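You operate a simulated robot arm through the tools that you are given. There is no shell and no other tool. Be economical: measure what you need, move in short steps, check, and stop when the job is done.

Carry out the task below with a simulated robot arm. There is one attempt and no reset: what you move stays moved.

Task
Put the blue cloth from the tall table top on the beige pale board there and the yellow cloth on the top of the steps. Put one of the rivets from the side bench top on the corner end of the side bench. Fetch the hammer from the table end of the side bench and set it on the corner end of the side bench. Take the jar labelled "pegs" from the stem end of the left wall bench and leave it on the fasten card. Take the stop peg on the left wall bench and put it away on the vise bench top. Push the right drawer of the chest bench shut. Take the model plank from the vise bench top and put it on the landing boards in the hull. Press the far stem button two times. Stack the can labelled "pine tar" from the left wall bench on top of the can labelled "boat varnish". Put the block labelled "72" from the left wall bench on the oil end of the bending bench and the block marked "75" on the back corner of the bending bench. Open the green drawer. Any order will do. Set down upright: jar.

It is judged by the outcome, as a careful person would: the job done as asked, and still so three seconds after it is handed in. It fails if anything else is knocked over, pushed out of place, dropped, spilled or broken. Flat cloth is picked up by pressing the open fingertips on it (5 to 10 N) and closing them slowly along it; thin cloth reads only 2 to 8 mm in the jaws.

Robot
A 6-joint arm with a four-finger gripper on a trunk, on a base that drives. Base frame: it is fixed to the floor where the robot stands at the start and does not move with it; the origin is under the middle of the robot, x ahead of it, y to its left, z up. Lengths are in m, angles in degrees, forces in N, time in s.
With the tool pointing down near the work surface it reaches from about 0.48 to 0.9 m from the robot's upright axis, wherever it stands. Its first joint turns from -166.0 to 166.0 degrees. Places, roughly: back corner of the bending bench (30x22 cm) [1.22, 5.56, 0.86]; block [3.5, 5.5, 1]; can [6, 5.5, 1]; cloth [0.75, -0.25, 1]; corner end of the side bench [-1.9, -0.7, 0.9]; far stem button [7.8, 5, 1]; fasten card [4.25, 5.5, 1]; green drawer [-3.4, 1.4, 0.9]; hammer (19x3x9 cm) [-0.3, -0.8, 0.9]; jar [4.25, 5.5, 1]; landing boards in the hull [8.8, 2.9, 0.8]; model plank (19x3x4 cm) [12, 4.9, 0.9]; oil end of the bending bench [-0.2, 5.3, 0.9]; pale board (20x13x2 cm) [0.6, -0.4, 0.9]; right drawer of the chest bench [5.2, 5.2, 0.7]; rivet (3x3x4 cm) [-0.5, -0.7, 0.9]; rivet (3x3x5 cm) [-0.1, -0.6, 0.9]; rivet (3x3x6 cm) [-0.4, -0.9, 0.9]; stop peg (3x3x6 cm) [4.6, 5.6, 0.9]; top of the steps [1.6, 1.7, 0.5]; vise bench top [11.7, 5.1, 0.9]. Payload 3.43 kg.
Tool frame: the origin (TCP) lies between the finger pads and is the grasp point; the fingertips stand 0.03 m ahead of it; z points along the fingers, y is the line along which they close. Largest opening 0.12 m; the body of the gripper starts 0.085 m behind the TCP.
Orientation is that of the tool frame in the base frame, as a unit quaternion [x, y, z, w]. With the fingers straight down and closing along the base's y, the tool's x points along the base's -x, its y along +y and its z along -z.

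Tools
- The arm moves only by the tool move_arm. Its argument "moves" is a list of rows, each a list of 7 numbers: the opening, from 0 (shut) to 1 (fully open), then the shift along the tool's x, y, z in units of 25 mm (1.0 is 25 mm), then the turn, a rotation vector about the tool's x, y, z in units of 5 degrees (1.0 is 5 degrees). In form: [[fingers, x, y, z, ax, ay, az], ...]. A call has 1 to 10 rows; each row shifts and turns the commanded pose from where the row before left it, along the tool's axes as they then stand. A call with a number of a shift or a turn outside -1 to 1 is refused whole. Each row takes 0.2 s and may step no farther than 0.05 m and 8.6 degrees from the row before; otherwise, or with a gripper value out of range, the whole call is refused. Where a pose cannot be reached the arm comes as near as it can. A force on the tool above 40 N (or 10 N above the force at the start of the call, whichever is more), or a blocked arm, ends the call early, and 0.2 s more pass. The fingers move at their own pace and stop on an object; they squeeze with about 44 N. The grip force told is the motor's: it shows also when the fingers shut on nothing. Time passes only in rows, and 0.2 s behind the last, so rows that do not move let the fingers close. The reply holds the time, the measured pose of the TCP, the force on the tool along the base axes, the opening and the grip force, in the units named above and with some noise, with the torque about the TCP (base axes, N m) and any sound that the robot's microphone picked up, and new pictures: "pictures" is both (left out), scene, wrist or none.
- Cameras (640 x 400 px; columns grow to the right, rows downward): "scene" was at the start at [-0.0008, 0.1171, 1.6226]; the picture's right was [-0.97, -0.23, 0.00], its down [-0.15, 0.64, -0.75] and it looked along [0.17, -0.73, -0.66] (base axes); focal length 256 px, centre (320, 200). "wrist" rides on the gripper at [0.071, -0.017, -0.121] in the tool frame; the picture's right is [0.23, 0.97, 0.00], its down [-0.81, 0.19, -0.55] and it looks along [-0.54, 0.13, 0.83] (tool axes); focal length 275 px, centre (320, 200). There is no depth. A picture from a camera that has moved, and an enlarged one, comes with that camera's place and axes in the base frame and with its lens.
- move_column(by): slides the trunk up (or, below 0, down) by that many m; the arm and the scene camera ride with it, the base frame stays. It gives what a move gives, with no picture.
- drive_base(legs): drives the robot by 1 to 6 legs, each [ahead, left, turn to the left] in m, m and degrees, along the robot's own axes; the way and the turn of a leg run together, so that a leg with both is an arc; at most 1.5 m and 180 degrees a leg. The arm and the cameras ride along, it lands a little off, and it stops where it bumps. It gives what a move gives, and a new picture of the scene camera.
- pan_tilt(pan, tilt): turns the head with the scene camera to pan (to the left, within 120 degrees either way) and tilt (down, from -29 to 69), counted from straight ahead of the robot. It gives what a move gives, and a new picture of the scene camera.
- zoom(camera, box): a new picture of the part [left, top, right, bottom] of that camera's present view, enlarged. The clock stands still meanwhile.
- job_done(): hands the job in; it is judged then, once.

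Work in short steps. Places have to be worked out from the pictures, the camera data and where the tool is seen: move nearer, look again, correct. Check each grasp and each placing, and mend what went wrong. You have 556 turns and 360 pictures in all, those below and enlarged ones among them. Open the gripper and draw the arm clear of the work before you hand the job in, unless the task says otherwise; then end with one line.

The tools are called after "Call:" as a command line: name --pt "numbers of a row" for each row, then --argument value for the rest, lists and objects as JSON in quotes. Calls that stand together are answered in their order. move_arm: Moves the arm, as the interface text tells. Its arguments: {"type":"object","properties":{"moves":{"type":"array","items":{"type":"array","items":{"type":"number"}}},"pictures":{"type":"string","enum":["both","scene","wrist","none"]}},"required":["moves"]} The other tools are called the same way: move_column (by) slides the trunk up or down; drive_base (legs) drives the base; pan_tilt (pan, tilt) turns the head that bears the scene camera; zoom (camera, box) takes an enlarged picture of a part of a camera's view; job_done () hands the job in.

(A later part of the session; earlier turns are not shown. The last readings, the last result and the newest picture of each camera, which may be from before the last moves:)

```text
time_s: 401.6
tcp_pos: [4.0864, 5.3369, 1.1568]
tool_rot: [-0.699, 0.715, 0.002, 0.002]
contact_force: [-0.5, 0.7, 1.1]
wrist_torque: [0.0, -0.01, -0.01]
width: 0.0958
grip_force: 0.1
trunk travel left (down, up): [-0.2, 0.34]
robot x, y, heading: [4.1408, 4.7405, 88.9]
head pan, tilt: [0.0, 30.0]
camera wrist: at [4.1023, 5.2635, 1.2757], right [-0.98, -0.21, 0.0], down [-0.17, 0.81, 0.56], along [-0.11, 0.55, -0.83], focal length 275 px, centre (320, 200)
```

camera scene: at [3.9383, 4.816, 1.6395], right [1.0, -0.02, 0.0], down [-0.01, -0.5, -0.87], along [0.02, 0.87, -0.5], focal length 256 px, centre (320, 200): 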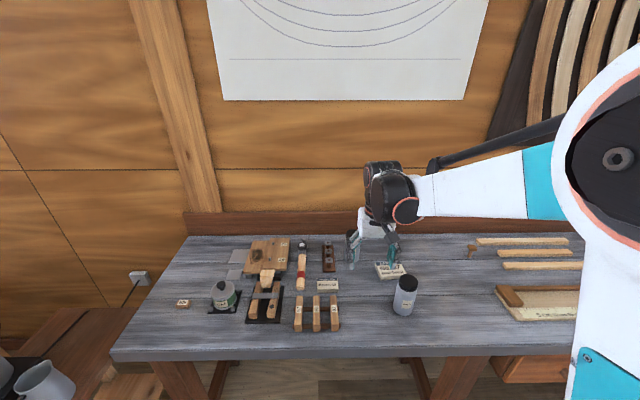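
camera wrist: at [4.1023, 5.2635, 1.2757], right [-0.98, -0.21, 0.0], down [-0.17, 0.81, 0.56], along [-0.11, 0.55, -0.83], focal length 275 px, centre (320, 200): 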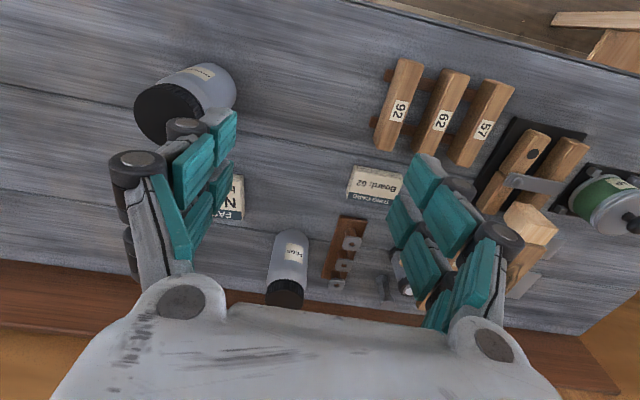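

Pegs jar centred ≈(4.083,5.63), top ≈1.0. Drive 0.12 closer and move above it.

Call:
drive_base --legs '[[0.12, 0, 0.8]]'

Call:
move_arm --pt "0.85 -1 0.1 0 0 0 0" --pt "0.85 -1 0.1 0 0 0 0" --pt "0.85 -1 0 0 0 0 0" --pt "0.85 -1 0 0 0 0 0" --pt "0.85 -1 0 0 0 0 0" --pt "0.85 -0.5 0 0 0 0 0" --pictures "wrist"

```text
time_s: 402.8
tcp_pos: [4.0804, 5.4574, 1.1542]
tool_rot: [-0.704, 0.71, 0.001, 0.002]
contact_force: [0.9, 0.7, -0.4]
wrist_torque: [-0.03, 0.0, -0.01]
width: 0.096
grip_force: 0.0
trunk travel left (down, up): [-0.2, 0.34]
robot x, y, heading: [4.1422, 4.8614, 90.0]
head pan, tilt: [0.0, 30.0]
camera scene: at [3.9385, 4.9342, 1.6395], right [1.0, 0.0, 0.0], down [0.0, -0.5, -0.87], along [0.0, 0.87, -0.5], focal length 256 px, centre (320, 200)
```

scene: 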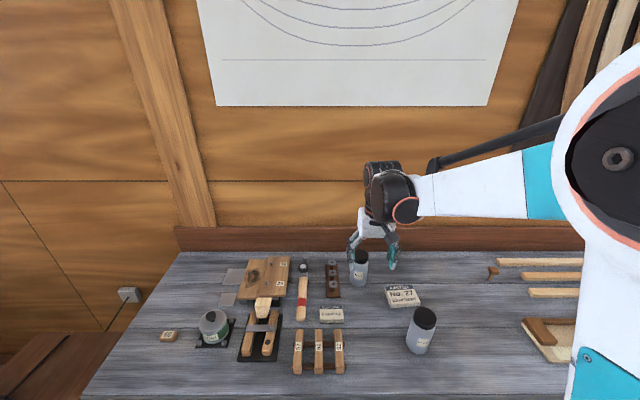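

```text
time_s: 404.2
tcp_pos: [4.0772, 5.5954, 1.1573]
tool_rot: [-0.703, 0.711, 0.001, 0.002]
contact_force: [0.5, 1.1, -0.4]
wrist_torque: [-0.02, 0.0, -0.01]
width: 0.102
grip_force: 0.1
trunk travel left (down, up): [-0.2, 0.34]
robot x, y, heading: [4.1361, 4.8596, 89.9]
head pan, tilt: [0.0, 30.0]
camera wrist: at [4.0931, 5.5222, 1.2765], right [-0.98, -0.22, 0.0], down [-0.18, 0.81, 0.56], along [-0.12, 0.54, -0.83], focal length 275 px, centre (320, 200)
```

wrist: 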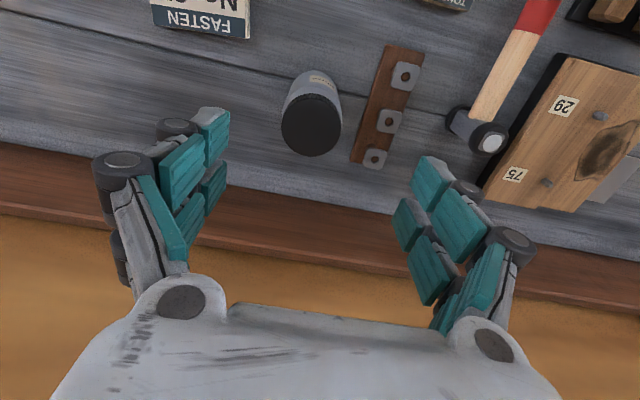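

Call:
move_arm --pt "0.85 -0.8 -0.24 1 0 0 0" --pt "0.85 0 0 1 0 0 0" --pt "0.85 0 0 1 0 0 0" --pt "0.85 0 0 1 0 0 0" --pictures "wrist"

```text
time_s: 405.2
tcp_pos: [4.0823, 5.6153, 1.057]
tool_rot: [-0.704, 0.71, 0.002, 0.002]
contact_force: [-0.9, -0.1, -0.1]
wrist_torque: [0.0, 0.01, -0.02]
width: 0.102
grip_force: 0.1
trunk travel left (down, up): [-0.2, 0.34]
robot x, y, heading: [4.1367, 4.8599, 89.6]
head pan, tilt: [0.0, 30.0]
camera wrist: at [4.0989, 5.5423, 1.1766], right [-0.98, -0.22, 0.0], down [-0.18, 0.81, 0.56], along [-0.12, 0.54, -0.83], focal length 275 px, centre (320, 200)
```

wrist: 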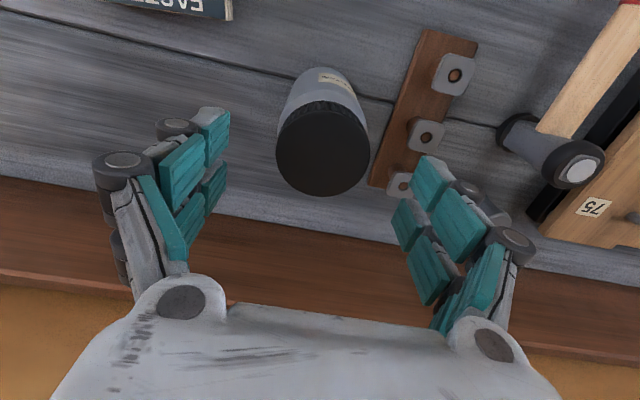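

Call:
move_arm --pt "0.78 0 0.05 1 0 0 0" --pt "0.78 0 0 1 0 0 0" --pt "0.78 0 0 1 0 0 0" --pt "0.78 0 0 1 0 0 0" --pt "0.78 0 0 0.3 0 0 0" --pictures "wrist"

```text
time_s: 406.4
tcp_pos: [4.0806, 5.6139, 0.9488]
tool_rot: [-0.704, 0.71, 0.002, 0.002]
contact_force: [0.0, -0.6, 0.4]
wrist_torque: [0.01, 0.01, 0.04]
width: 0.0935
grip_force: 0.0
trunk travel left (down, up): [-0.2, 0.34]
robot x, y, heading: [4.1366, 4.861, 89.5]
head pan, tilt: [0.0, 30.0]
camera wrist: at [4.0975, 5.5421, 1.069], right [-0.98, -0.22, 0.0], down [-0.18, 0.81, 0.56], along [-0.12, 0.54, -0.83], focal length 275 px, centre (320, 200)
```

wrist: 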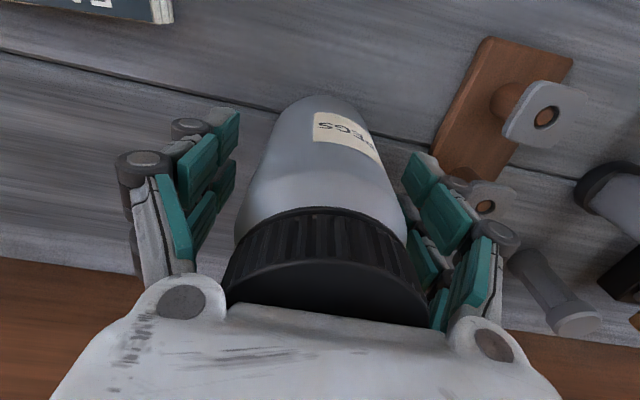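

Call:
move_arm --pt "0.65 0 0 0 0 0 0" --pt "0.5 0 0 0 0 0 0" --pt "0.4 0 0 0 0 0 0" --pt "0.3 0 0 0 0 0 0" --pt "0.3 0 0 -0.3 0 0 0" --pt "0.3 0 0 -0.7 0 0 0" --pt "0.3 0 0 -1 0 0 0" --pt "0.3 0 0 -1 0 0 0" --pt "0.3 0 0 -0.6 0 0 0" --pictures "wrist"

```text
time_s: 408.4
tcp_pos: [4.0819, 5.6147, 1.0384]
tool_rot: [-0.705, 0.71, 0.002, 0.002]
contact_force: [0.0, 0.6, -2.3]
wrist_torque: [0.01, 0.0, 0.0]
width: 0.0604
grip_force: 44.0
trunk travel left (down, up): [-0.2, 0.34]
robot x, y, heading: [4.1382, 4.8646, 89.8]
head pan, tilt: [0.0, 30.0]
camera wrist: at [4.0983, 5.5413, 1.1589], right [-0.98, -0.22, 0.0], down [-0.18, 0.81, 0.56], along [-0.12, 0.54, -0.83], focal length 275 px, centre (320, 200)
```

wrist: 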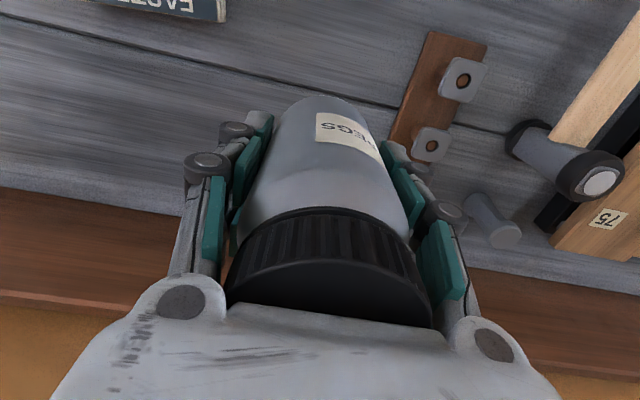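

Jar held. Zoom on the card to locate it precisely.

Call:
zoom --camera "scene" --box '[350, 240, 470, 360]'

```text
3.33 times, centred on (410, 300) of scene
camera zoom: at [3.9385, 4.9334, 1.6395], right [1.0, 0.0, 0.0], down [0.0, -0.5, -0.87], along [0.0, 0.87, -0.5], focal length 853 px, centre (20, -133)
```

zoom: 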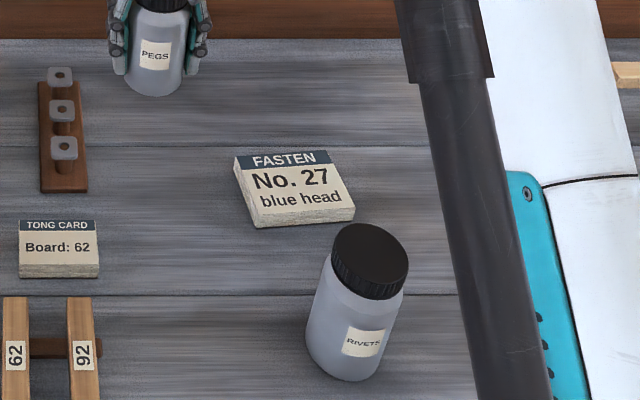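

Call:
move_arm --pt "0.3 0 -0.95 0 0 0 0" --pt "0.3 0 -0.95 0 0 0 0" --pt "0.3 0.7 -0.95 0 0 0 0" --pt "0.3 0.7 -0.95 0 0 0 0" --pt "0.3 0.7 -0.95 0 0 0 0" --pt "0.3 0.7 -0.95 0 0 0 0" --pictures "both"

```text
time_s: 409.8
tcp_pos: [4.2249, 5.543, 1.0402]
tool_rot: [-0.703, 0.711, 0.002, 0.002]
contact_force: [0.1, -0.8, -3.1]
wrist_torque: [0.03, -0.01, 0.0]
width: 0.0602
grip_force: 44.0
trunk travel left (down, up): [-0.2, 0.34]
robot x, y, heading: [4.1389, 4.8648, 89.8]
head pan, tilt: [0.0, 30.0]
camera scene: at [3.9389, 4.9331, 1.6396], right [1.0, 0.0, 0.0], down [0.0, -0.5, -0.87], along [0.0, 0.87, -0.5], focal length 256 px, centre (320, 200)
camera wrist: at [4.2405, 5.4699, 1.1585], right [-0.98, -0.22, 0.0], down [-0.18, 0.81, 0.56], along [-0.12, 0.54, -0.83], focal length 275 px, centre (320, 200)
```

scene: 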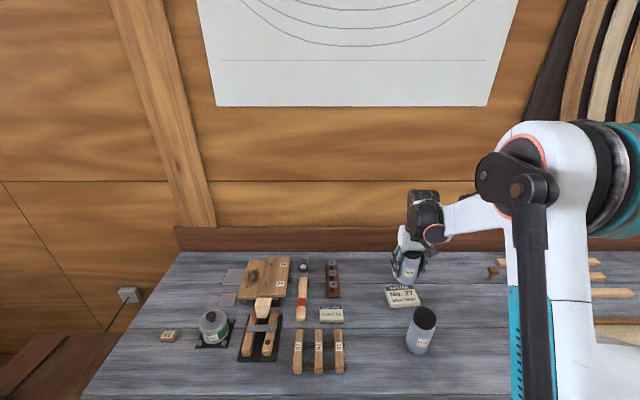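
wrist: 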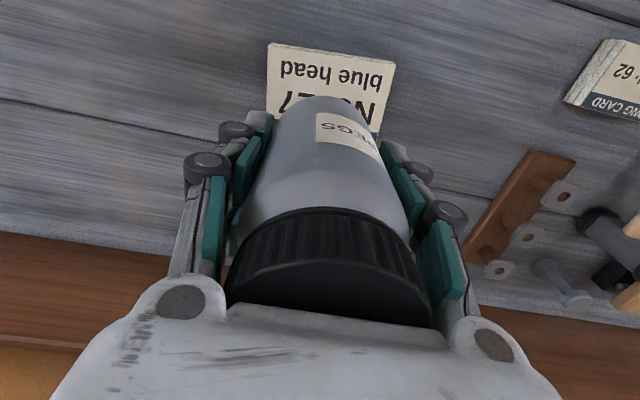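

Card spans x 4.173–4.277, y ≈5.49–5.57. Nudge to y 5.534 and lower.

Call:
move_arm --pt "0.3 0.38 0 1 0 0 0" --pt "0.3 0 0 1 0 0 0" --pt "0.3 0 0 0.6 0 0 0" --pictures "wrist"

Call:
move_arm --pt "0.3 0 0 0.15 0 0 0" --pt "0.3 0 0 0.1 0 0 0" --pictures "none"

```text
time_s: 410.6
tcp_pos: [4.225, 5.5347, 0.9739]
tool_rot: [-0.704, 0.71, 0.002, 0.002]
contact_force: [-0.4, 0.3, -1.7]
wrist_torque: [0.01, -0.03, 0.0]
width: 0.0603
grip_force: 44.1
trunk travel left (down, up): [-0.2, 0.34]
robot x, y, heading: [4.1375, 4.8625, 89.7]
head pan, tilt: [0.0, 30.0]
camera wrist: at [4.24, 5.4622, 1.0932], right [-0.98, -0.22, 0.0], down [-0.18, 0.81, 0.56], along [-0.12, 0.54, -0.83], focal length 275 px, centre (320, 200)
```

wrist: 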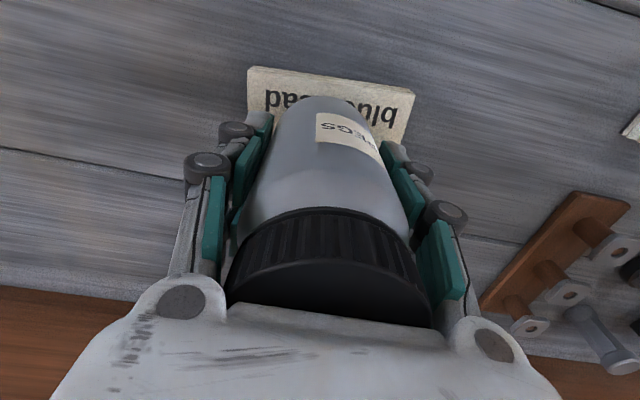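

```text
time_s: 411.2
tcp_pos: [4.2235, 5.5339, 0.9689]
tool_rot: [-0.703, 0.711, 0.003, 0.003]
contact_force: [0.8, 5.4, 28.2]
wrist_torque: [-0.03, -0.04, -0.05]
width: 0.0608
grip_force: 44.4
trunk travel left (down, up): [-0.2, 0.34]
robot x, y, heading: [4.141, 4.8607, 90.0]
head pan, tilt: [0.0, 30.0]
```

Contact. Release and rise.

Call:
move_arm --pt "0.3 0 0 -0.1 0 0 0" --pt "0.6 0 0 0 0 0 0" --pt "0.75 0 0 0 0 0 0" --pt "0.75 0 0 -0.5 0 0 0" --pt "0.75 0 0 -1 0 0 0" --pt "0.75 0 0 -1 0 0 0" --pt "0.75 0 0 -1 0 0 0" --pt "0.75 0 0 -1 0 0 0" --pt "0.75 0 0 -1 0 0 0" --pt "0.75 0 0 -1 0 0 0" --pictures "both"

```text
time_s: 413.4
tcp_pos: [4.2231, 5.5335, 1.1326]
tool_rot: [-0.704, 0.71, 0.002, 0.001]
contact_force: [-0.5, 0.3, -0.6]
wrist_torque: [0.01, -0.03, -0.01]
width: 0.0901
grip_force: 0.1
trunk travel left (down, up): [-0.2, 0.34]
robot x, y, heading: [4.1392, 4.8625, 89.7]
head pan, tilt: [0.0, 30.0]
camera scene: at [3.9386, 4.933, 1.6396], right [1.0, 0.0, 0.0], down [0.0, -0.5, -0.87], along [0.0, 0.87, -0.5], focal length 256 px, centre (320, 200)
camera wrist: at [4.2401, 5.4611, 1.2529], right [-0.98, -0.22, 0.0], down [-0.18, 0.81, 0.56], along [-0.12, 0.54, -0.83], focal length 275 px, centre (320, 200)
```

scene: 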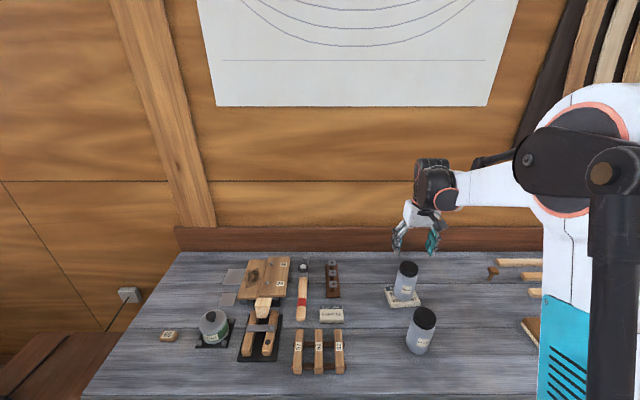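
wrist: 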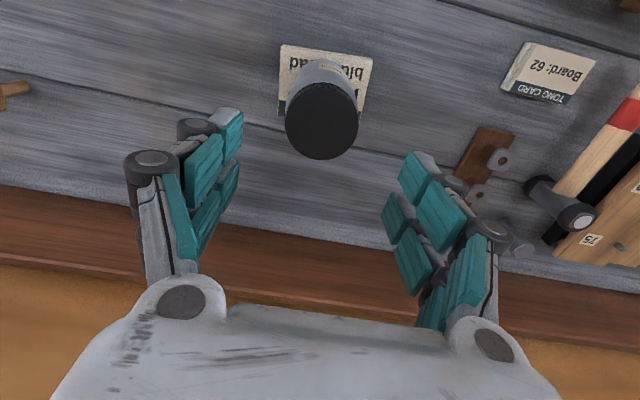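

Jar stands on the card. Next look at the peg, drawer and cans: retract and drive right.

Call:
move_arm --pt "0.5 1 0 0 0 0 0" --pt "0.5 1 0 0 0 0 0" --pt "0.5 1 0 0 0 0 0" --pt "0.5 1 0 0 0 0 0" --pt "0.5 1 0 0 0 0 0" --pt "0.5 1 0 0 0 0 0" --pictures "none"

Call:
drive_base --legs '[[-0.65, 0, 0], [0, -1.0, 0]]'

```text
time_s: 414.8
tcp_pos: [4.222, 5.3832, 1.1324]
tool_rot: [-0.704, 0.71, 0.002, 0.002]
contact_force: [0.3, -0.8, 0.3]
wrist_torque: [0.02, -0.01, -0.03]
width: 0.06
grip_force: 0.0
trunk travel left (down, up): [-0.2, 0.34]
robot x, y, heading: [4.141, 4.862, 89.9]
head pan, tilt: [0.0, 30.0]
```

```text
time_s: 423.2
tcp_pos: [5.2235, 4.7272, 1.1322]
tool_rot: [-0.701, 0.713, 0.002, 0.003]
contact_force: [-0.3, 0.4, 0.0]
wrist_torque: [-0.03, -0.01, -0.03]
width: 0.06
grip_force: 0.0
trunk travel left (down, up): [-0.2, 0.34]
robot x, y, heading: [5.1408, 4.2048, 89.6]
head pan, tilt: [0.0, 30.0]
camera scene: at [4.9378, 4.2776, 1.6396], right [1.0, -0.01, 0.0], down [0.0, -0.5, -0.87], along [0.01, 0.87, -0.5], focal length 256 px, centre (320, 200)
```

scene: 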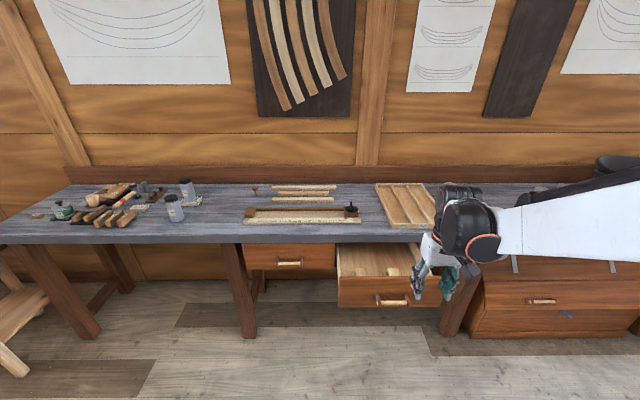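

The open right drawer's front is at y≈5.01 (z 0.69–0.865, centre x≈5.24). I tilt the closed gripper forward 50° and lower to z≈0.82.

Call:
move_arm --pt "0 0 0 0 0 -1 0" --pt "0 0 0 0 0 -1 0" --pt "0 0 0 0 0 -1 0" --pt "0 0 0 0 0 -1 0" --pt "0 0 0 0 0 -1 0" --pt "0 0 0 0 0 -1 0" --pt "0 0 0 0 0 -1 0" --pt "0 0 0 0 0 -1 0" --pt "0 0 0 0 0 -1 0" --pt "0 0 0 0 0 -1 0" --pictures "none"

Call:
move_column --by -0.2

Call:
move_arm --pt "0 -0.766 0 0.643 0 0 0" --pt "0 -0.766 0 0.643 0 0 0" --pt "0 0 0 0 0 0 0" --pictures "both"

```text
time_s: 425.4
tcp_pos: [5.2244, 4.7266, 1.1323]
tool_rot: [-0.635, 0.645, 0.298, 0.303]
contact_force: [-0.4, 0.4, -0.7]
wrist_torque: [0.02, -0.01, 0.0]
width: 0.0003
grip_force: 33.5
trunk travel left (down, up): [-0.2, 0.34]
robot x, y, heading: [5.1373, 4.2065, 89.7]
head pan, tilt: [0.0, 30.0]
```

```text
time_s: 427.6
tcp_pos: [5.2227, 4.7263, 0.9322]
tool_rot: [-0.636, 0.645, 0.298, 0.303]
contact_force: [-0.1, 0.5, -0.2]
wrist_torque: [0.01, 0.01, -0.03]
width: 0.0002
grip_force: 33.4
trunk travel left (down, up): [0.0, 0.54]
robot x, y, heading: [5.1388, 4.2072, 89.2]
head pan, tilt: [0.0, 30.0]
```

```text
time_s: 428.4
tcp_pos: [5.2242, 4.7766, 0.9404]
tool_rot: [-0.635, 0.645, 0.298, 0.303]
contact_force: [-0.7, 0.5, 1.0]
wrist_torque: [-0.01, -0.01, 0.01]
width: 0.0
grip_force: 33.3
trunk travel left (down, up): [0.0, 0.54]
robot x, y, heading: [5.1365, 4.2031, 89.5]
head pan, tilt: [0.0, 30.0]
camera scene: at [4.9377, 4.2779, 1.4396], right [1.0, -0.01, 0.0], down [0.0, -0.5, -0.87], along [0.01, 0.87, -0.5], focal length 256 px, centre (320, 200)
camera wrist: at [5.2392, 4.6369, 0.962], right [-0.98, -0.13, -0.18], down [-0.19, 0.1, 0.98], along [-0.11, 0.99, -0.12], focal length 275 px, centre (320, 200)
```

scene: 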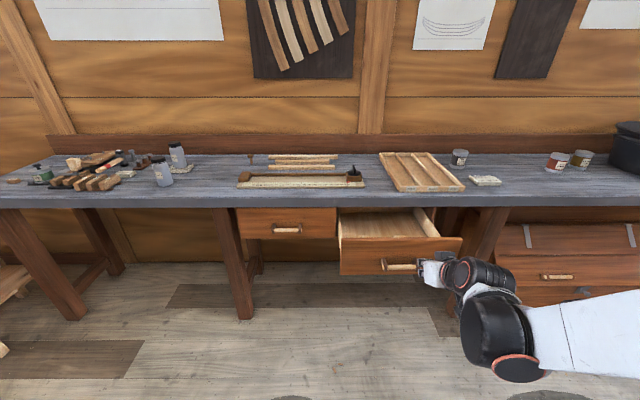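
wrist: 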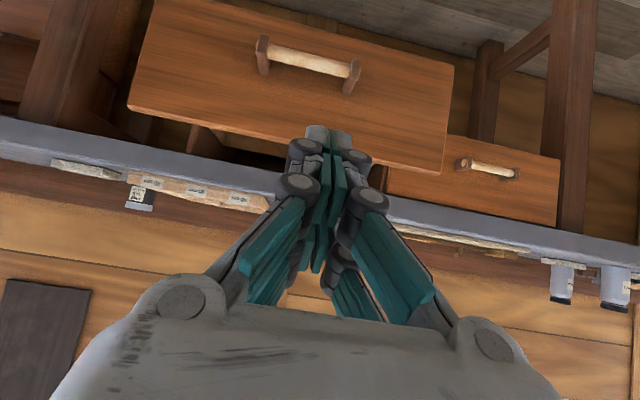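

Face spans z≈0.67–0.84, handle at z≈0.74. Lower to push at z≈0.80, drive closer 0.18, then push with the arm.

Call:
move_arm --pt "0 0.766 0 0.643 0 0 0" --pt "0 0.766 0 0.643 0 0 0" --pt "0 0.766 0 0.643 0 0 0" --pt "0 0.766 0 0.643 0 0 0" --pt "0 0.6 -0.4 0.5 0 0 0" --pictures "none"

Call:
drive_base --legs '[[0.17, 0, 0]]'

Call:
move_arm --pt "0 0 0 0 0 0 0" --pictures "wrist"

```text
time_s: 429.6
tcp_pos: [5.2392, 4.7913, 0.8507]
tool_rot: [-0.636, 0.645, 0.298, 0.301]
contact_force: [-0.2, -0.1, 0.3]
wrist_torque: [-0.01, 0.0, 0.0]
width: 0.0001
grip_force: 33.7
out of reach, approached as far as the arm can: row 4, 5
trunk travel left (down, up): [0.0, 0.54]
robot x, y, heading: [5.1373, 4.2034, 89.5]
head pan, tilt: [0.0, 30.0]
```

```text
time_s: 431.1
tcp_pos: [5.2398, 4.9615, 0.8515]
tool_rot: [-0.636, 0.645, 0.298, 0.302]
contact_force: [0.5, -0.4, 0.6]
wrist_torque: [0.01, 0.03, 0.04]
width: 0.0002
grip_force: 33.4
trunk travel left (down, up): [0.0, 0.54]
robot x, y, heading: [5.1389, 4.3767, 89.7]
head pan, tilt: [0.0, 30.0]
camera scene: at [4.9392, 4.4475, 1.4396], right [1.0, -0.01, 0.0], down [0.0, -0.5, -0.87], along [0.01, 0.87, -0.5], focal length 256 px, centre (320, 200)
```

scene: 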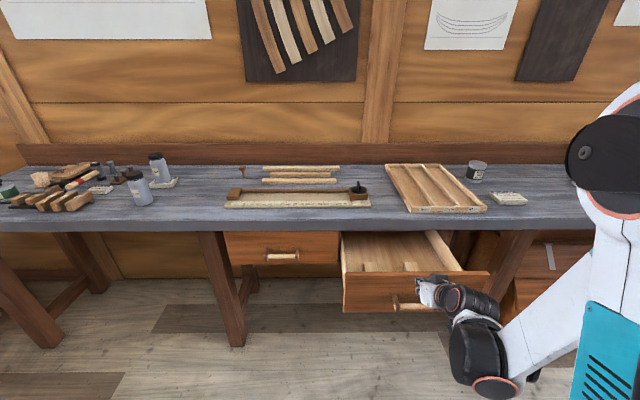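

```text
time_s: 431.5
tcp_pos: [5.2396, 4.9617, 0.8516]
tool_rot: [-0.636, 0.645, 0.297, 0.301]
contact_force: [0.3, 0.2, 0.6]
wrist_torque: [-0.02, -0.02, 0.01]
width: 0.0
grip_force: 33.3
trunk travel left (down, up): [0.0, 0.54]
robot x, y, heading: [5.1356, 4.3774, 89.4]
head pan, tilt: [0.0, 30.0]
camera wrist: at [5.255, 4.8223, 0.8739], right [-0.98, -0.13, -0.18], down [-0.19, 0.1, 0.98], along [-0.11, 0.99, -0.12], focal length 275 px, centre (320, 200)
```

wrist: 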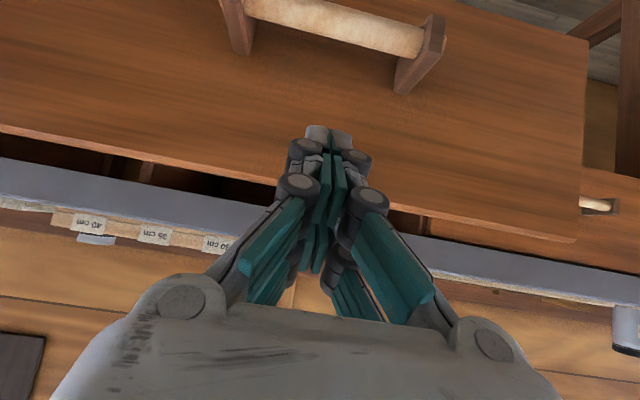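

Tip is just under the drawer's top edge; I want it ~3 cm lower. Back the base 0.12 and extend/lower the arm.

Call:
drive_base --legs '[[-0.12, 0, 0]]'

Call:
move_arm --pt "0 -0.643 0 0.766 0 0 0" --pt "0 -0.643 0 0.766 0 0 0" --pt "0 0.766 0 0.643 0 0 0" --pt "0 0.46 0 0.386 0 0 0" --pictures "wrist"

```text
time_s: 432.7
tcp_pos: [5.2396, 4.8409, 0.8516]
tool_rot: [-0.635, 0.646, 0.296, 0.302]
contact_force: [-0.5, 0.2, 0.1]
wrist_torque: [0.0, 0.0, 0.01]
width: 0.0001
grip_force: 33.5
trunk travel left (down, up): [0.0, 0.54]
robot x, y, heading: [5.1348, 4.2566, 89.4]
head pan, tilt: [0.0, 30.0]
camera scene: at [4.9381, 4.3285, 1.4396], right [1.0, -0.01, 0.0], down [0.0, -0.5, -0.87], along [0.01, 0.87, -0.5], focal length 256 px, centre (320, 200)
```

scene: 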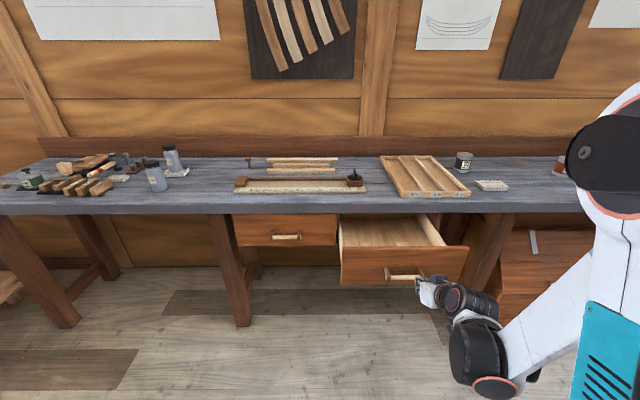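

```text
time_s: 433.7
tcp_pos: [5.2414, 4.8954, 0.8185]
tool_rot: [-0.636, 0.646, 0.296, 0.301]
contact_force: [-0.7, 0.2, -0.2]
wrist_torque: [-0.02, 0.0, 0.0]
width: 0.0
grip_force: 33.5
out of reach, approached as far as the arm can: row 4
trunk travel left (down, up): [0.0, 0.54]
robot x, y, heading: [5.1377, 4.2571, 89.6]
head pan, tilt: [0.0, 30.0]
camera wrist: at [5.2562, 4.7564, 0.8404], right [-0.98, -0.13, -0.18], down [-0.19, 0.1, 0.98], along [-0.11, 0.99, -0.12], focal length 275 px, centre (320, 200)
```

wrist: 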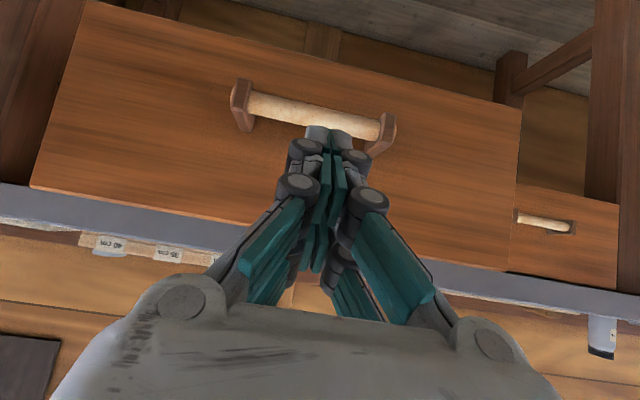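

Good height. Push forward along +y.

Call:
move_arm --pt "0 -0.643 0 0.766 0 0 0" --pt "0 -0.643 0 0.766 0 0 0" --pt "0 -0.643 0 0.766 0 0 0" --pt "0 -0.643 0 0.766 0 0 0" --pt "0 -0.643 0 0.766 0 0 0" --pt "0 -0.643 0 0.766 0 0 0" --pt "0 -0.643 0 0.766 0 0 0" --pt "0 -0.643 0 0.766 0 0 0" --pt "0 -0.643 0 0.766 0 0 0" --pictures "wrist"

```text
time_s: 435.7
tcp_pos: [5.246, 5.1205, 0.8175]
tool_rot: [-0.636, 0.646, 0.297, 0.302]
contact_force: [-0.6, -0.6, 0.1]
wrist_torque: [0.03, 0.0, -0.02]
width: 0.0001
grip_force: 34.2
trunk travel left (down, up): [0.0, 0.54]
robot x, y, heading: [5.1379, 4.2569, 89.4]
head pan, tilt: [0.0, 30.0]
camera wrist: at [5.2598, 4.9814, 0.8402], right [-0.98, -0.13, -0.18], down [-0.19, 0.1, 0.98], along [-0.11, 0.99, -0.12], focal length 275 px, centre (320, 200)
```

wrist: 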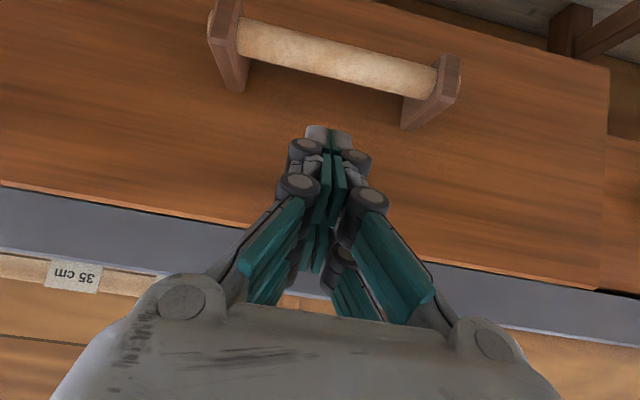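

Call:
move_arm --pt "0 -0.643 0 0.766 0 0 0" --pt "0 -0.643 0 0.766 0 0 0" --pt "0 -0.4 0 0.48 0 0 0" --pt "0 -0.4 0 0.48 0 0 0" --pictures "none"

Call:
zoom --camera "scene" --box '[200, 180, 500, 330]'

```text
time_s: 436.7
tcp_pos: [5.2464, 5.2016, 0.8174]
tool_rot: [-0.635, 0.646, 0.297, 0.302]
contact_force: [0.3, -0.2, 1.9]
wrist_torque: [0.0, 0.0, 0.0]
width: 0.0002
grip_force: 33.4
trunk travel left (down, up): [0.0, 0.54]
robot x, y, heading: [5.14, 4.2562, 89.2]
head pan, tilt: [0.0, 30.0]
```

```text
2.13 times, centred on (350, 255) of scene
camera zoom: at [4.9382, 4.3282, 1.4396], right [1.0, -0.01, 0.0], down [0.0, -0.5, -0.87], along [0.01, 0.87, -0.5], focal length 546 px, centre (256, 83)
```

zoom: 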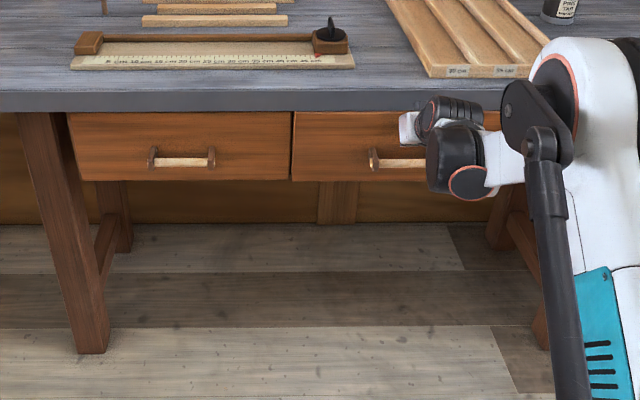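

Nearly flush. Push on gently until resistance.

Call:
move_arm --pt "0 -0.2 0 0.24 0 0 0" --pt "0 -0.2 0 0.24 0 0 0" --pictures "none"

Call:
move_arm --pt "0 -0.2 0 0.24 0 0 0" --pt "0 -0.2 0 0.24 0 0 0" --pictures "none"

```text
time_s: 437.3
tcp_pos: [5.2464, 5.2098, 0.8165]
tool_rot: [-0.636, 0.647, 0.294, 0.3]
contact_force: [-2.1, -19.2, 7.9]
wrist_torque: [0.29, 0.01, 0.11]
width: 0.0061
grip_force: 33.2
trunk travel left (down, up): [0.0, 0.54]
robot x, y, heading: [5.1359, 4.256, 89.5]
head pan, tilt: [0.0, 30.0]
stopped in row 2: the force on the tool passed its limit at 53 N (the readings are from after the stop); the commanded pose is now the measured one
```

```text
time_s: 437.6
tcp_pos: [5.2458, 5.2094, 0.8161]
tool_rot: [-0.637, 0.648, 0.293, 0.298]
contact_force: [-2.1, -23.2, 9.5]
wrist_torque: [0.37, 0.04, 0.1]
width: 0.006
grip_force: 33.7
trunk travel left (down, up): [0.0, 0.54]
robot x, y, heading: [5.1401, 4.2548, 89.2]
head pan, tilt: [0.0, 30.0]
stopped in row 1: the force on the tool passed its limit at 50 N (the readings are from after the stop); the commanded pose is now the measured one
```

Hard stop: the drawer is shut. Withdraw and check.

Call:
move_arm --pt "0 0.643 0 -0.766 0 0 0" --pt "0 0.643 0 -0.766 0 0 0" --pt "0 0.643 0 -0.766 0 0 0" --pt "0 0.643 0 -0.766 0 0 0" --pt "0 0.643 0 -0.766 0 0 0" --pt "0 0.643 0 -0.766 0 0 0" --pt "0 0.643 0 -0.766 0 0 0" --pt "0 0.643 0 -0.766 0 0 0" --pt "0 0 0 -0.5 0 0 0" --pt "0 0 0 -0.5 0 0 0" --pictures "wrist"

```text
time_s: 439.8
tcp_pos: [5.244, 4.9933, 0.8319]
tool_rot: [-0.637, 0.648, 0.293, 0.298]
contact_force: [0.4, 0.5, -0.2]
wrist_torque: [0.01, 0.03, 0.0]
width: 0.0
grip_force: 33.3
trunk travel left (down, up): [0.0, 0.54]
robot x, y, heading: [5.137, 4.2597, 89.2]
head pan, tilt: [0.0, 30.0]
camera wrist: at [5.2585, 4.854, 0.8567], right [-0.98, -0.14, -0.17], down [-0.19, 0.11, 0.98], along [-0.11, 0.98, -0.13], focal length 275 px, centre (320, 200)
```

wrist: 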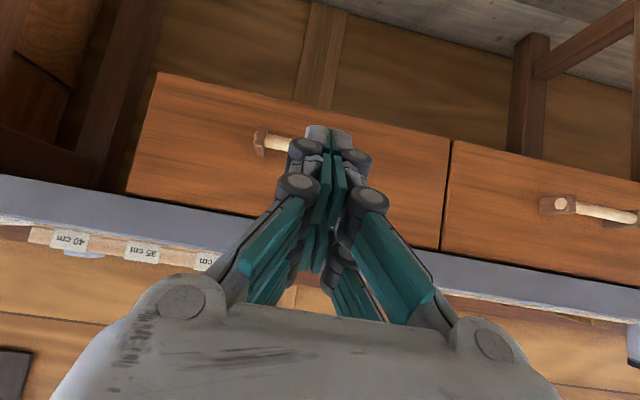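

Drawer flush. Un-tilt, raise the column, and look at the cans.

Call:
move_column --by 0.2

Call:
drive_base --legs '[[-0.15, 0, 0.5], [0, -0.6, 0]]'

Call:
move_arm --pt "0.5 0 0 0 0 1 0" --pt "0.5 0 0 0 0 1 0" --pt "0.5 0 0 0 0 1 0" --pt "0.5 0 0 0 0 1 0" --pt "0.5 0 0 0 0 1 0" --pt "0.5 0 0 0 0 1 0" --pt "0.5 0 0 -0.5 0 1 0" --pt "0.5 0 0 -0.5 0 1 0" --pt "0.5 0 0 -1 0 1 0" --pt "0.5 0 0 -1 0 1 0" --pictures "scene"

```text
time_s: 441.9
tcp_pos: [5.244, 4.993, 1.0328]
tool_rot: [-0.638, 0.647, 0.293, 0.298]
contact_force: [0.0, 1.3, 0.2]
wrist_torque: [0.03, 0.0, -0.03]
width: 0.0
grip_force: 33.6
trunk travel left (down, up): [-0.2, 0.34]
robot x, y, heading: [5.1396, 4.2603, 89.4]
head pan, tilt: [0.0, 30.0]
```

```text
time_s: 445.4
tcp_pos: [5.6576, 4.8552, 1.0335]
tool_rot: [-0.625, 0.659, 0.288, 0.303]
contact_force: [-0.5, -1.2, -0.2]
wrist_torque: [0.02, -0.01, -0.02]
width: 0.0
grip_force: 33.3
trunk travel left (down, up): [-0.2, 0.34]
robot x, y, heading: [5.5246, 4.1249, 87.3]
head pan, tilt: [0.0, 30.0]
stopped in leg 2: the robot was blocked; the commanded pose is now the measured one
camera scene: at [5.3272, 4.2003, 1.6395], right [1.0, -0.05, 0.0], down [-0.02, -0.5, -0.87], along [0.04, 0.87, -0.5], focal length 256 px, centre (320, 200)
```

scene: 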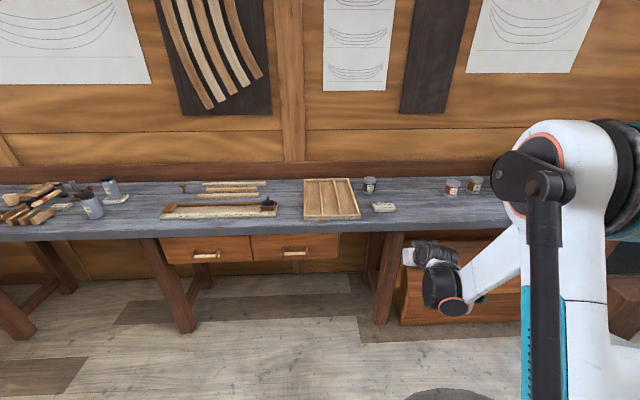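

```text
time_s: 447.6
tcp_pos: [5.6595, 4.8431, 1.1065]
tool_rot: [-0.688, 0.725, -0.004, -0.005]
contact_force: [0.6, -0.6, 0.2]
wrist_torque: [0.0, 0.0, 0.02]
width: 0.0601
grip_force: 0.0
trunk travel left (down, up): [-0.2, 0.34]
robot x, y, heading: [5.5232, 4.1215, 87.2]
head pan, tilt: [0.0, 30.0]
camera scene: at [5.3285, 4.2022, 1.6396], right [1.0, -0.05, 0.0], down [-0.02, -0.5, -0.87], along [0.04, 0.86, -0.5], focal length 256 px, centre (320, 200)
```

scene: 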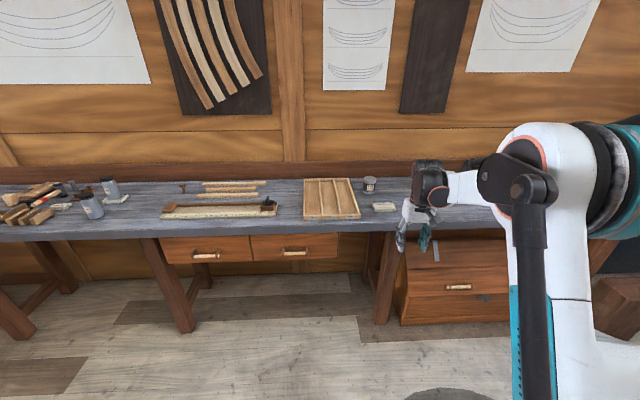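

The base bumped something on its right. Look there.

Call:
pan_tilt --pan -70 --tilt 40

```text
time_s: 449.0
tcp_pos: [5.6589, 4.8442, 1.1059]
tool_rot: [-0.687, 0.726, -0.004, -0.004]
contact_force: [-0.5, 0.1, -0.2]
wrist_torque: [-0.01, 0.01, 0.03]
width: 0.06
grip_force: 0.0
trunk travel left (down, up): [-0.2, 0.34]
robot x, y, heading: [5.5228, 4.1213, 87.2]
head pan, tilt: [-70.0, 40.0]
camera scene: at [5.4053, 4.1372, 1.6242], right [0.3, -0.95, 0.0], down [-0.61, -0.19, -0.77], along [0.73, 0.23, -0.64], focal length 256 px, centre (320, 200)
```

scene: 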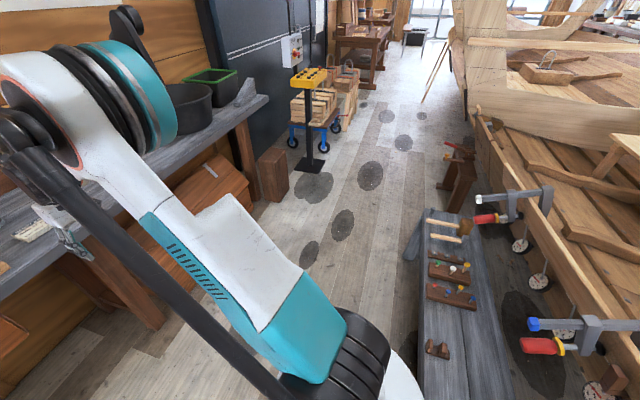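

A low tool bench (edge y≈3.9) was touched; nothing appears displaced. Move ahead to y≈4.5, straighten, and go right along the corridor.

Call:
drive_base --legs '[[0.33, 0, 2.8], [0, -0.4, 0]]'

Call:
zoom --camera "scene" --box '[380, 180, 640, 400]'

Call:
pan_tilt --pan 0 --tilt 30

```text
time_s: 453.3
tcp_pos: [6.0362, 5.1764, 1.1053]
tool_rot: [-0.705, 0.709, -0.004, -0.004]
contact_force: [-0.7, 0.0, 0.0]
wrist_torque: [-0.03, 0.02, 0.02]
width: 0.0599
grip_force: 0.1
trunk travel left (down, up): [-0.2, 0.34]
robot x, y, heading: [5.9358, 4.4497, 89.7]
head pan, tilt: [-70.0, 40.0]
camera scene: at [5.8151, 4.459, 1.6243], right [0.34, -0.94, 0.0], down [-0.6, -0.22, -0.77], along [0.72, 0.26, -0.64], focal length 256 px, centre (320, 200)
```

scene: 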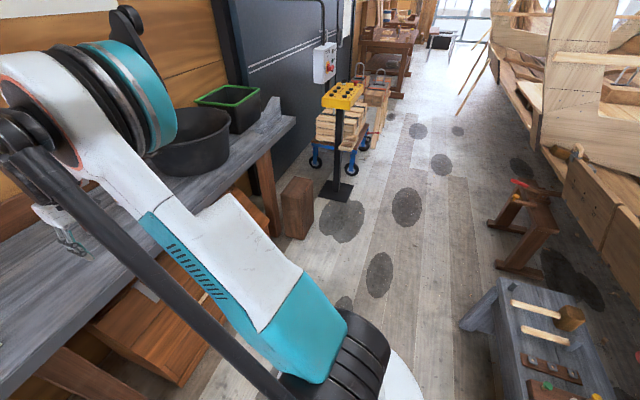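

```text
1.82 times, centred on (510, 290) of scene
camera zoom: at [5.8151, 4.459, 1.6243], right [0.34, -0.94, 0.0], down [-0.6, -0.22, -0.77], along [0.72, 0.26, -0.64], focal length 465 px, centre (-26, 36)
```

zoom: 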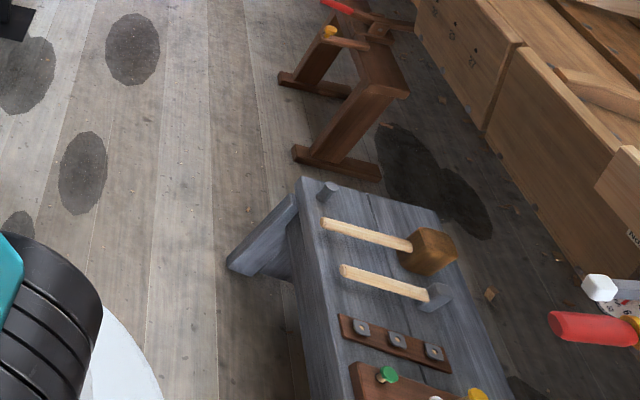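

```text
time_s: 454.7
tcp_pos: [6.0355, 5.1769, 1.1057]
tool_rot: [-0.705, 0.709, -0.005, -0.004]
contact_force: [-0.1, -0.1, 0.3]
wrist_torque: [-0.01, -0.01, 0.0]
width: 0.0601
grip_force: 0.1
trunk travel left (down, up): [-0.2, 0.34]
robot x, y, heading: [5.9342, 4.4475, 89.8]
head pan, tilt: [0.0, 30.0]
camera scene: at [5.7349, 4.5205, 1.6396], right [1.0, 0.0, 0.0], down [0.0, -0.5, -0.87], along [0.0, 0.87, -0.5], focal length 256 px, centre (320, 200)
```

scene: 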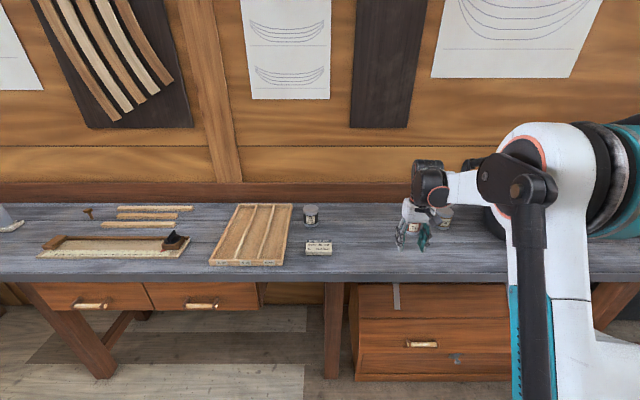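

Call:
zoom --camera "scene" --box '[280, 180, 480, 280]'

```text
3.20 times, centred on (380, 230) of scene
camera zoom: at [5.7349, 4.5205, 1.6396], right [1.0, 0.0, 0.0], down [0.0, -0.5, -0.87], along [0.0, 0.87, -0.5], focal length 819 px, centre (128, 104)
```

zoom: 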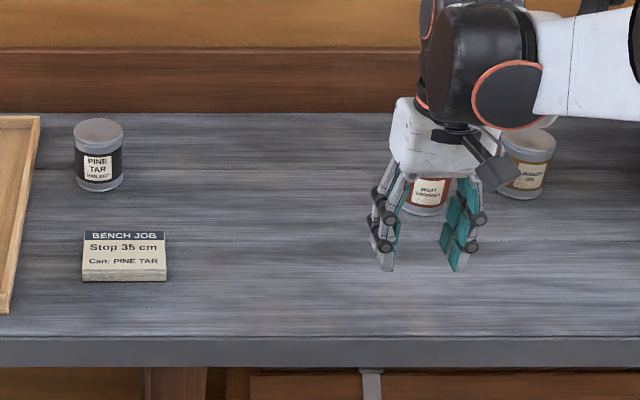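

Pine tar can ≈(5.688,5.59), boat varnish ≈(6.18,5.53). Drive closer and move above the pine tar can.

Call:
drive_base --legs '[[0, 0.15, 0], [0.33, 0, 0]]'

Call:
move_arm --pt "0.85 0 1 0 0 0 0" --pt "0.85 0 1 0 0 0 0" --pt "0.85 0 1 0 0 0 0" --pt "0.85 0 1 0 0 0 0" --pt "0.85 0 1 0 0 0 0" --pt "0.85 0 1 0 0 0 0" --pt "0.85 0 1 0 0 0 0" --pictures "wrist"

```text
time_s: 457.8
tcp_pos: [5.8858, 5.5073, 1.1061]
tool_rot: [-0.704, 0.71, -0.004, -0.004]
contact_force: [0.2, 0.2, 0.1]
wrist_torque: [-0.02, 0.01, -0.02]
width: 0.06
grip_force: 0.2
trunk travel left (down, up): [-0.2, 0.34]
robot x, y, heading: [5.7811, 4.7841, 90.0]
head pan, tilt: [0.0, 30.0]
camera scene: at [5.5851, 4.8535, 1.6395], right [1.0, 0.0, 0.0], down [0.0, -0.5, -0.87], along [0.0, 0.87, -0.5], focal length 256 px, centre (320, 200)
```

scene: 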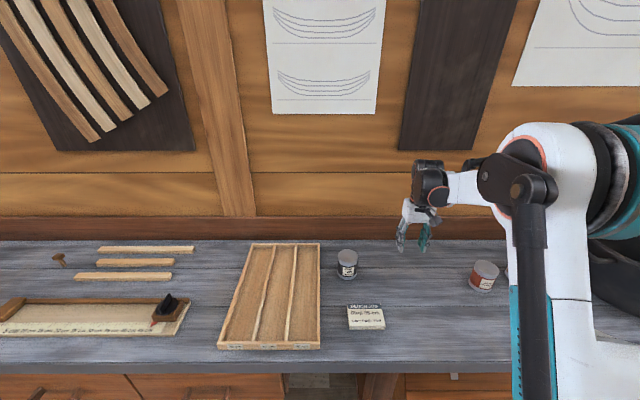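

```text
time_s: 459.4
tcp_pos: [5.7107, 5.5094, 1.1064]
tool_rot: [-0.704, 0.711, -0.003, -0.003]
contact_force: [0.2, -0.8, 0.7]
wrist_torque: [0.03, -0.02, -0.01]
width: 0.102
grip_force: 0.0
trunk travel left (down, up): [-0.2, 0.34]
robot x, y, heading: [5.7825, 4.7812, 89.6]
head pan, tilt: [0.0, 30.0]
camera wrist: at [5.7277, 5.4384, 1.2273], right [-0.98, -0.22, 0.0], down [-0.18, 0.82, 0.54], along [-0.12, 0.53, -0.84], focal length 275 px, centre (320, 200)
```

wrist: 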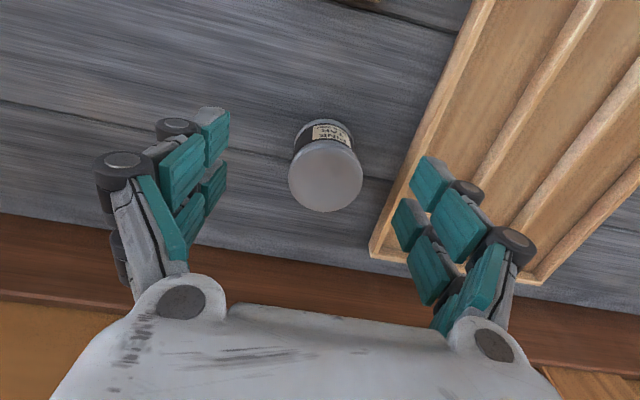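

Call:
move_arm --pt "0.9 -1 0.4 0 0 0 0" --pt "0.9 -1 0.4 0 0 0 0" --pt "0.9 -0.24 0 1 0 0 0" --pt "0.9 0 0 1 0 0 0" --pictures "wrist"

```text
time_s: 460.4
tcp_pos: [5.6923, 5.5663, 1.0555]
tool_rot: [-0.704, 0.711, -0.004, -0.004]
contact_force: [0.4, 0.1, -0.2]
wrist_torque: [0.0, 0.01, 0.01]
width: 0.108
grip_force: 0.1
trunk travel left (down, up): [-0.2, 0.34]
robot x, y, heading: [5.7856, 4.7819, 89.6]
head pan, tilt: [0.0, 30.0]
camera wrist: at [5.7084, 5.4949, 1.1762], right [-0.98, -0.22, 0.0], down [-0.18, 0.82, 0.54], along [-0.12, 0.53, -0.84], focal length 275 px, centre (320, 200)
```

wrist: 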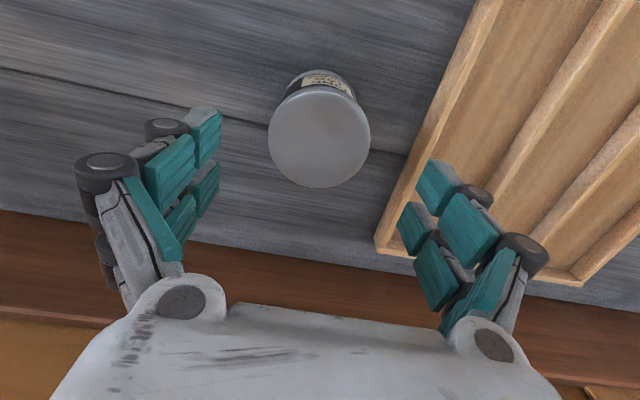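

Call:
move_arm --pt "0.9 0.1 0 1 0 0 0" --pt "0.9 0 0 1 0 0 0" --pt "0.9 0 0 1 0 0 0" --pt "0.9 0 0 1 0 0 0" --pt "0.9 0 0 0.5 0 0 0" --pictures "wrist"

```text
time_s: 461.6
tcp_pos: [5.6923, 5.5633, 0.9417]
tool_rot: [-0.704, 0.71, -0.003, -0.004]
contact_force: [-0.5, 0.5, 0.3]
wrist_torque: [-0.01, 0.0, 0.0]
width: 0.1082
grip_force: 0.0
trunk travel left (down, up): [-0.2, 0.34]
robot x, y, heading: [5.7846, 4.7791, 89.7]
head pan, tilt: [0.0, 30.0]
camera wrist: at [5.7086, 5.4914, 1.0633], right [-0.98, -0.22, 0.0], down [-0.18, 0.82, 0.54], along [-0.12, 0.53, -0.84], focal length 275 px, centre (320, 200)
```

wrist: 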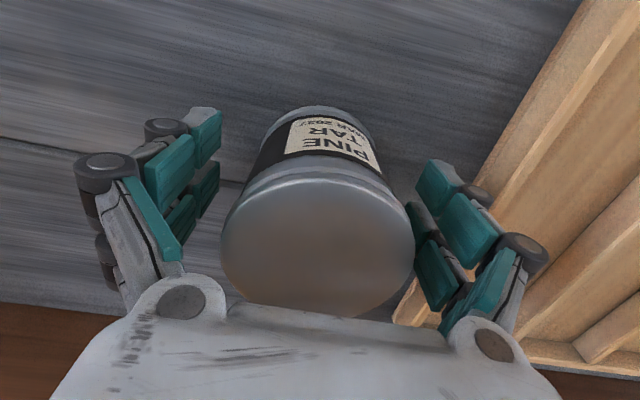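

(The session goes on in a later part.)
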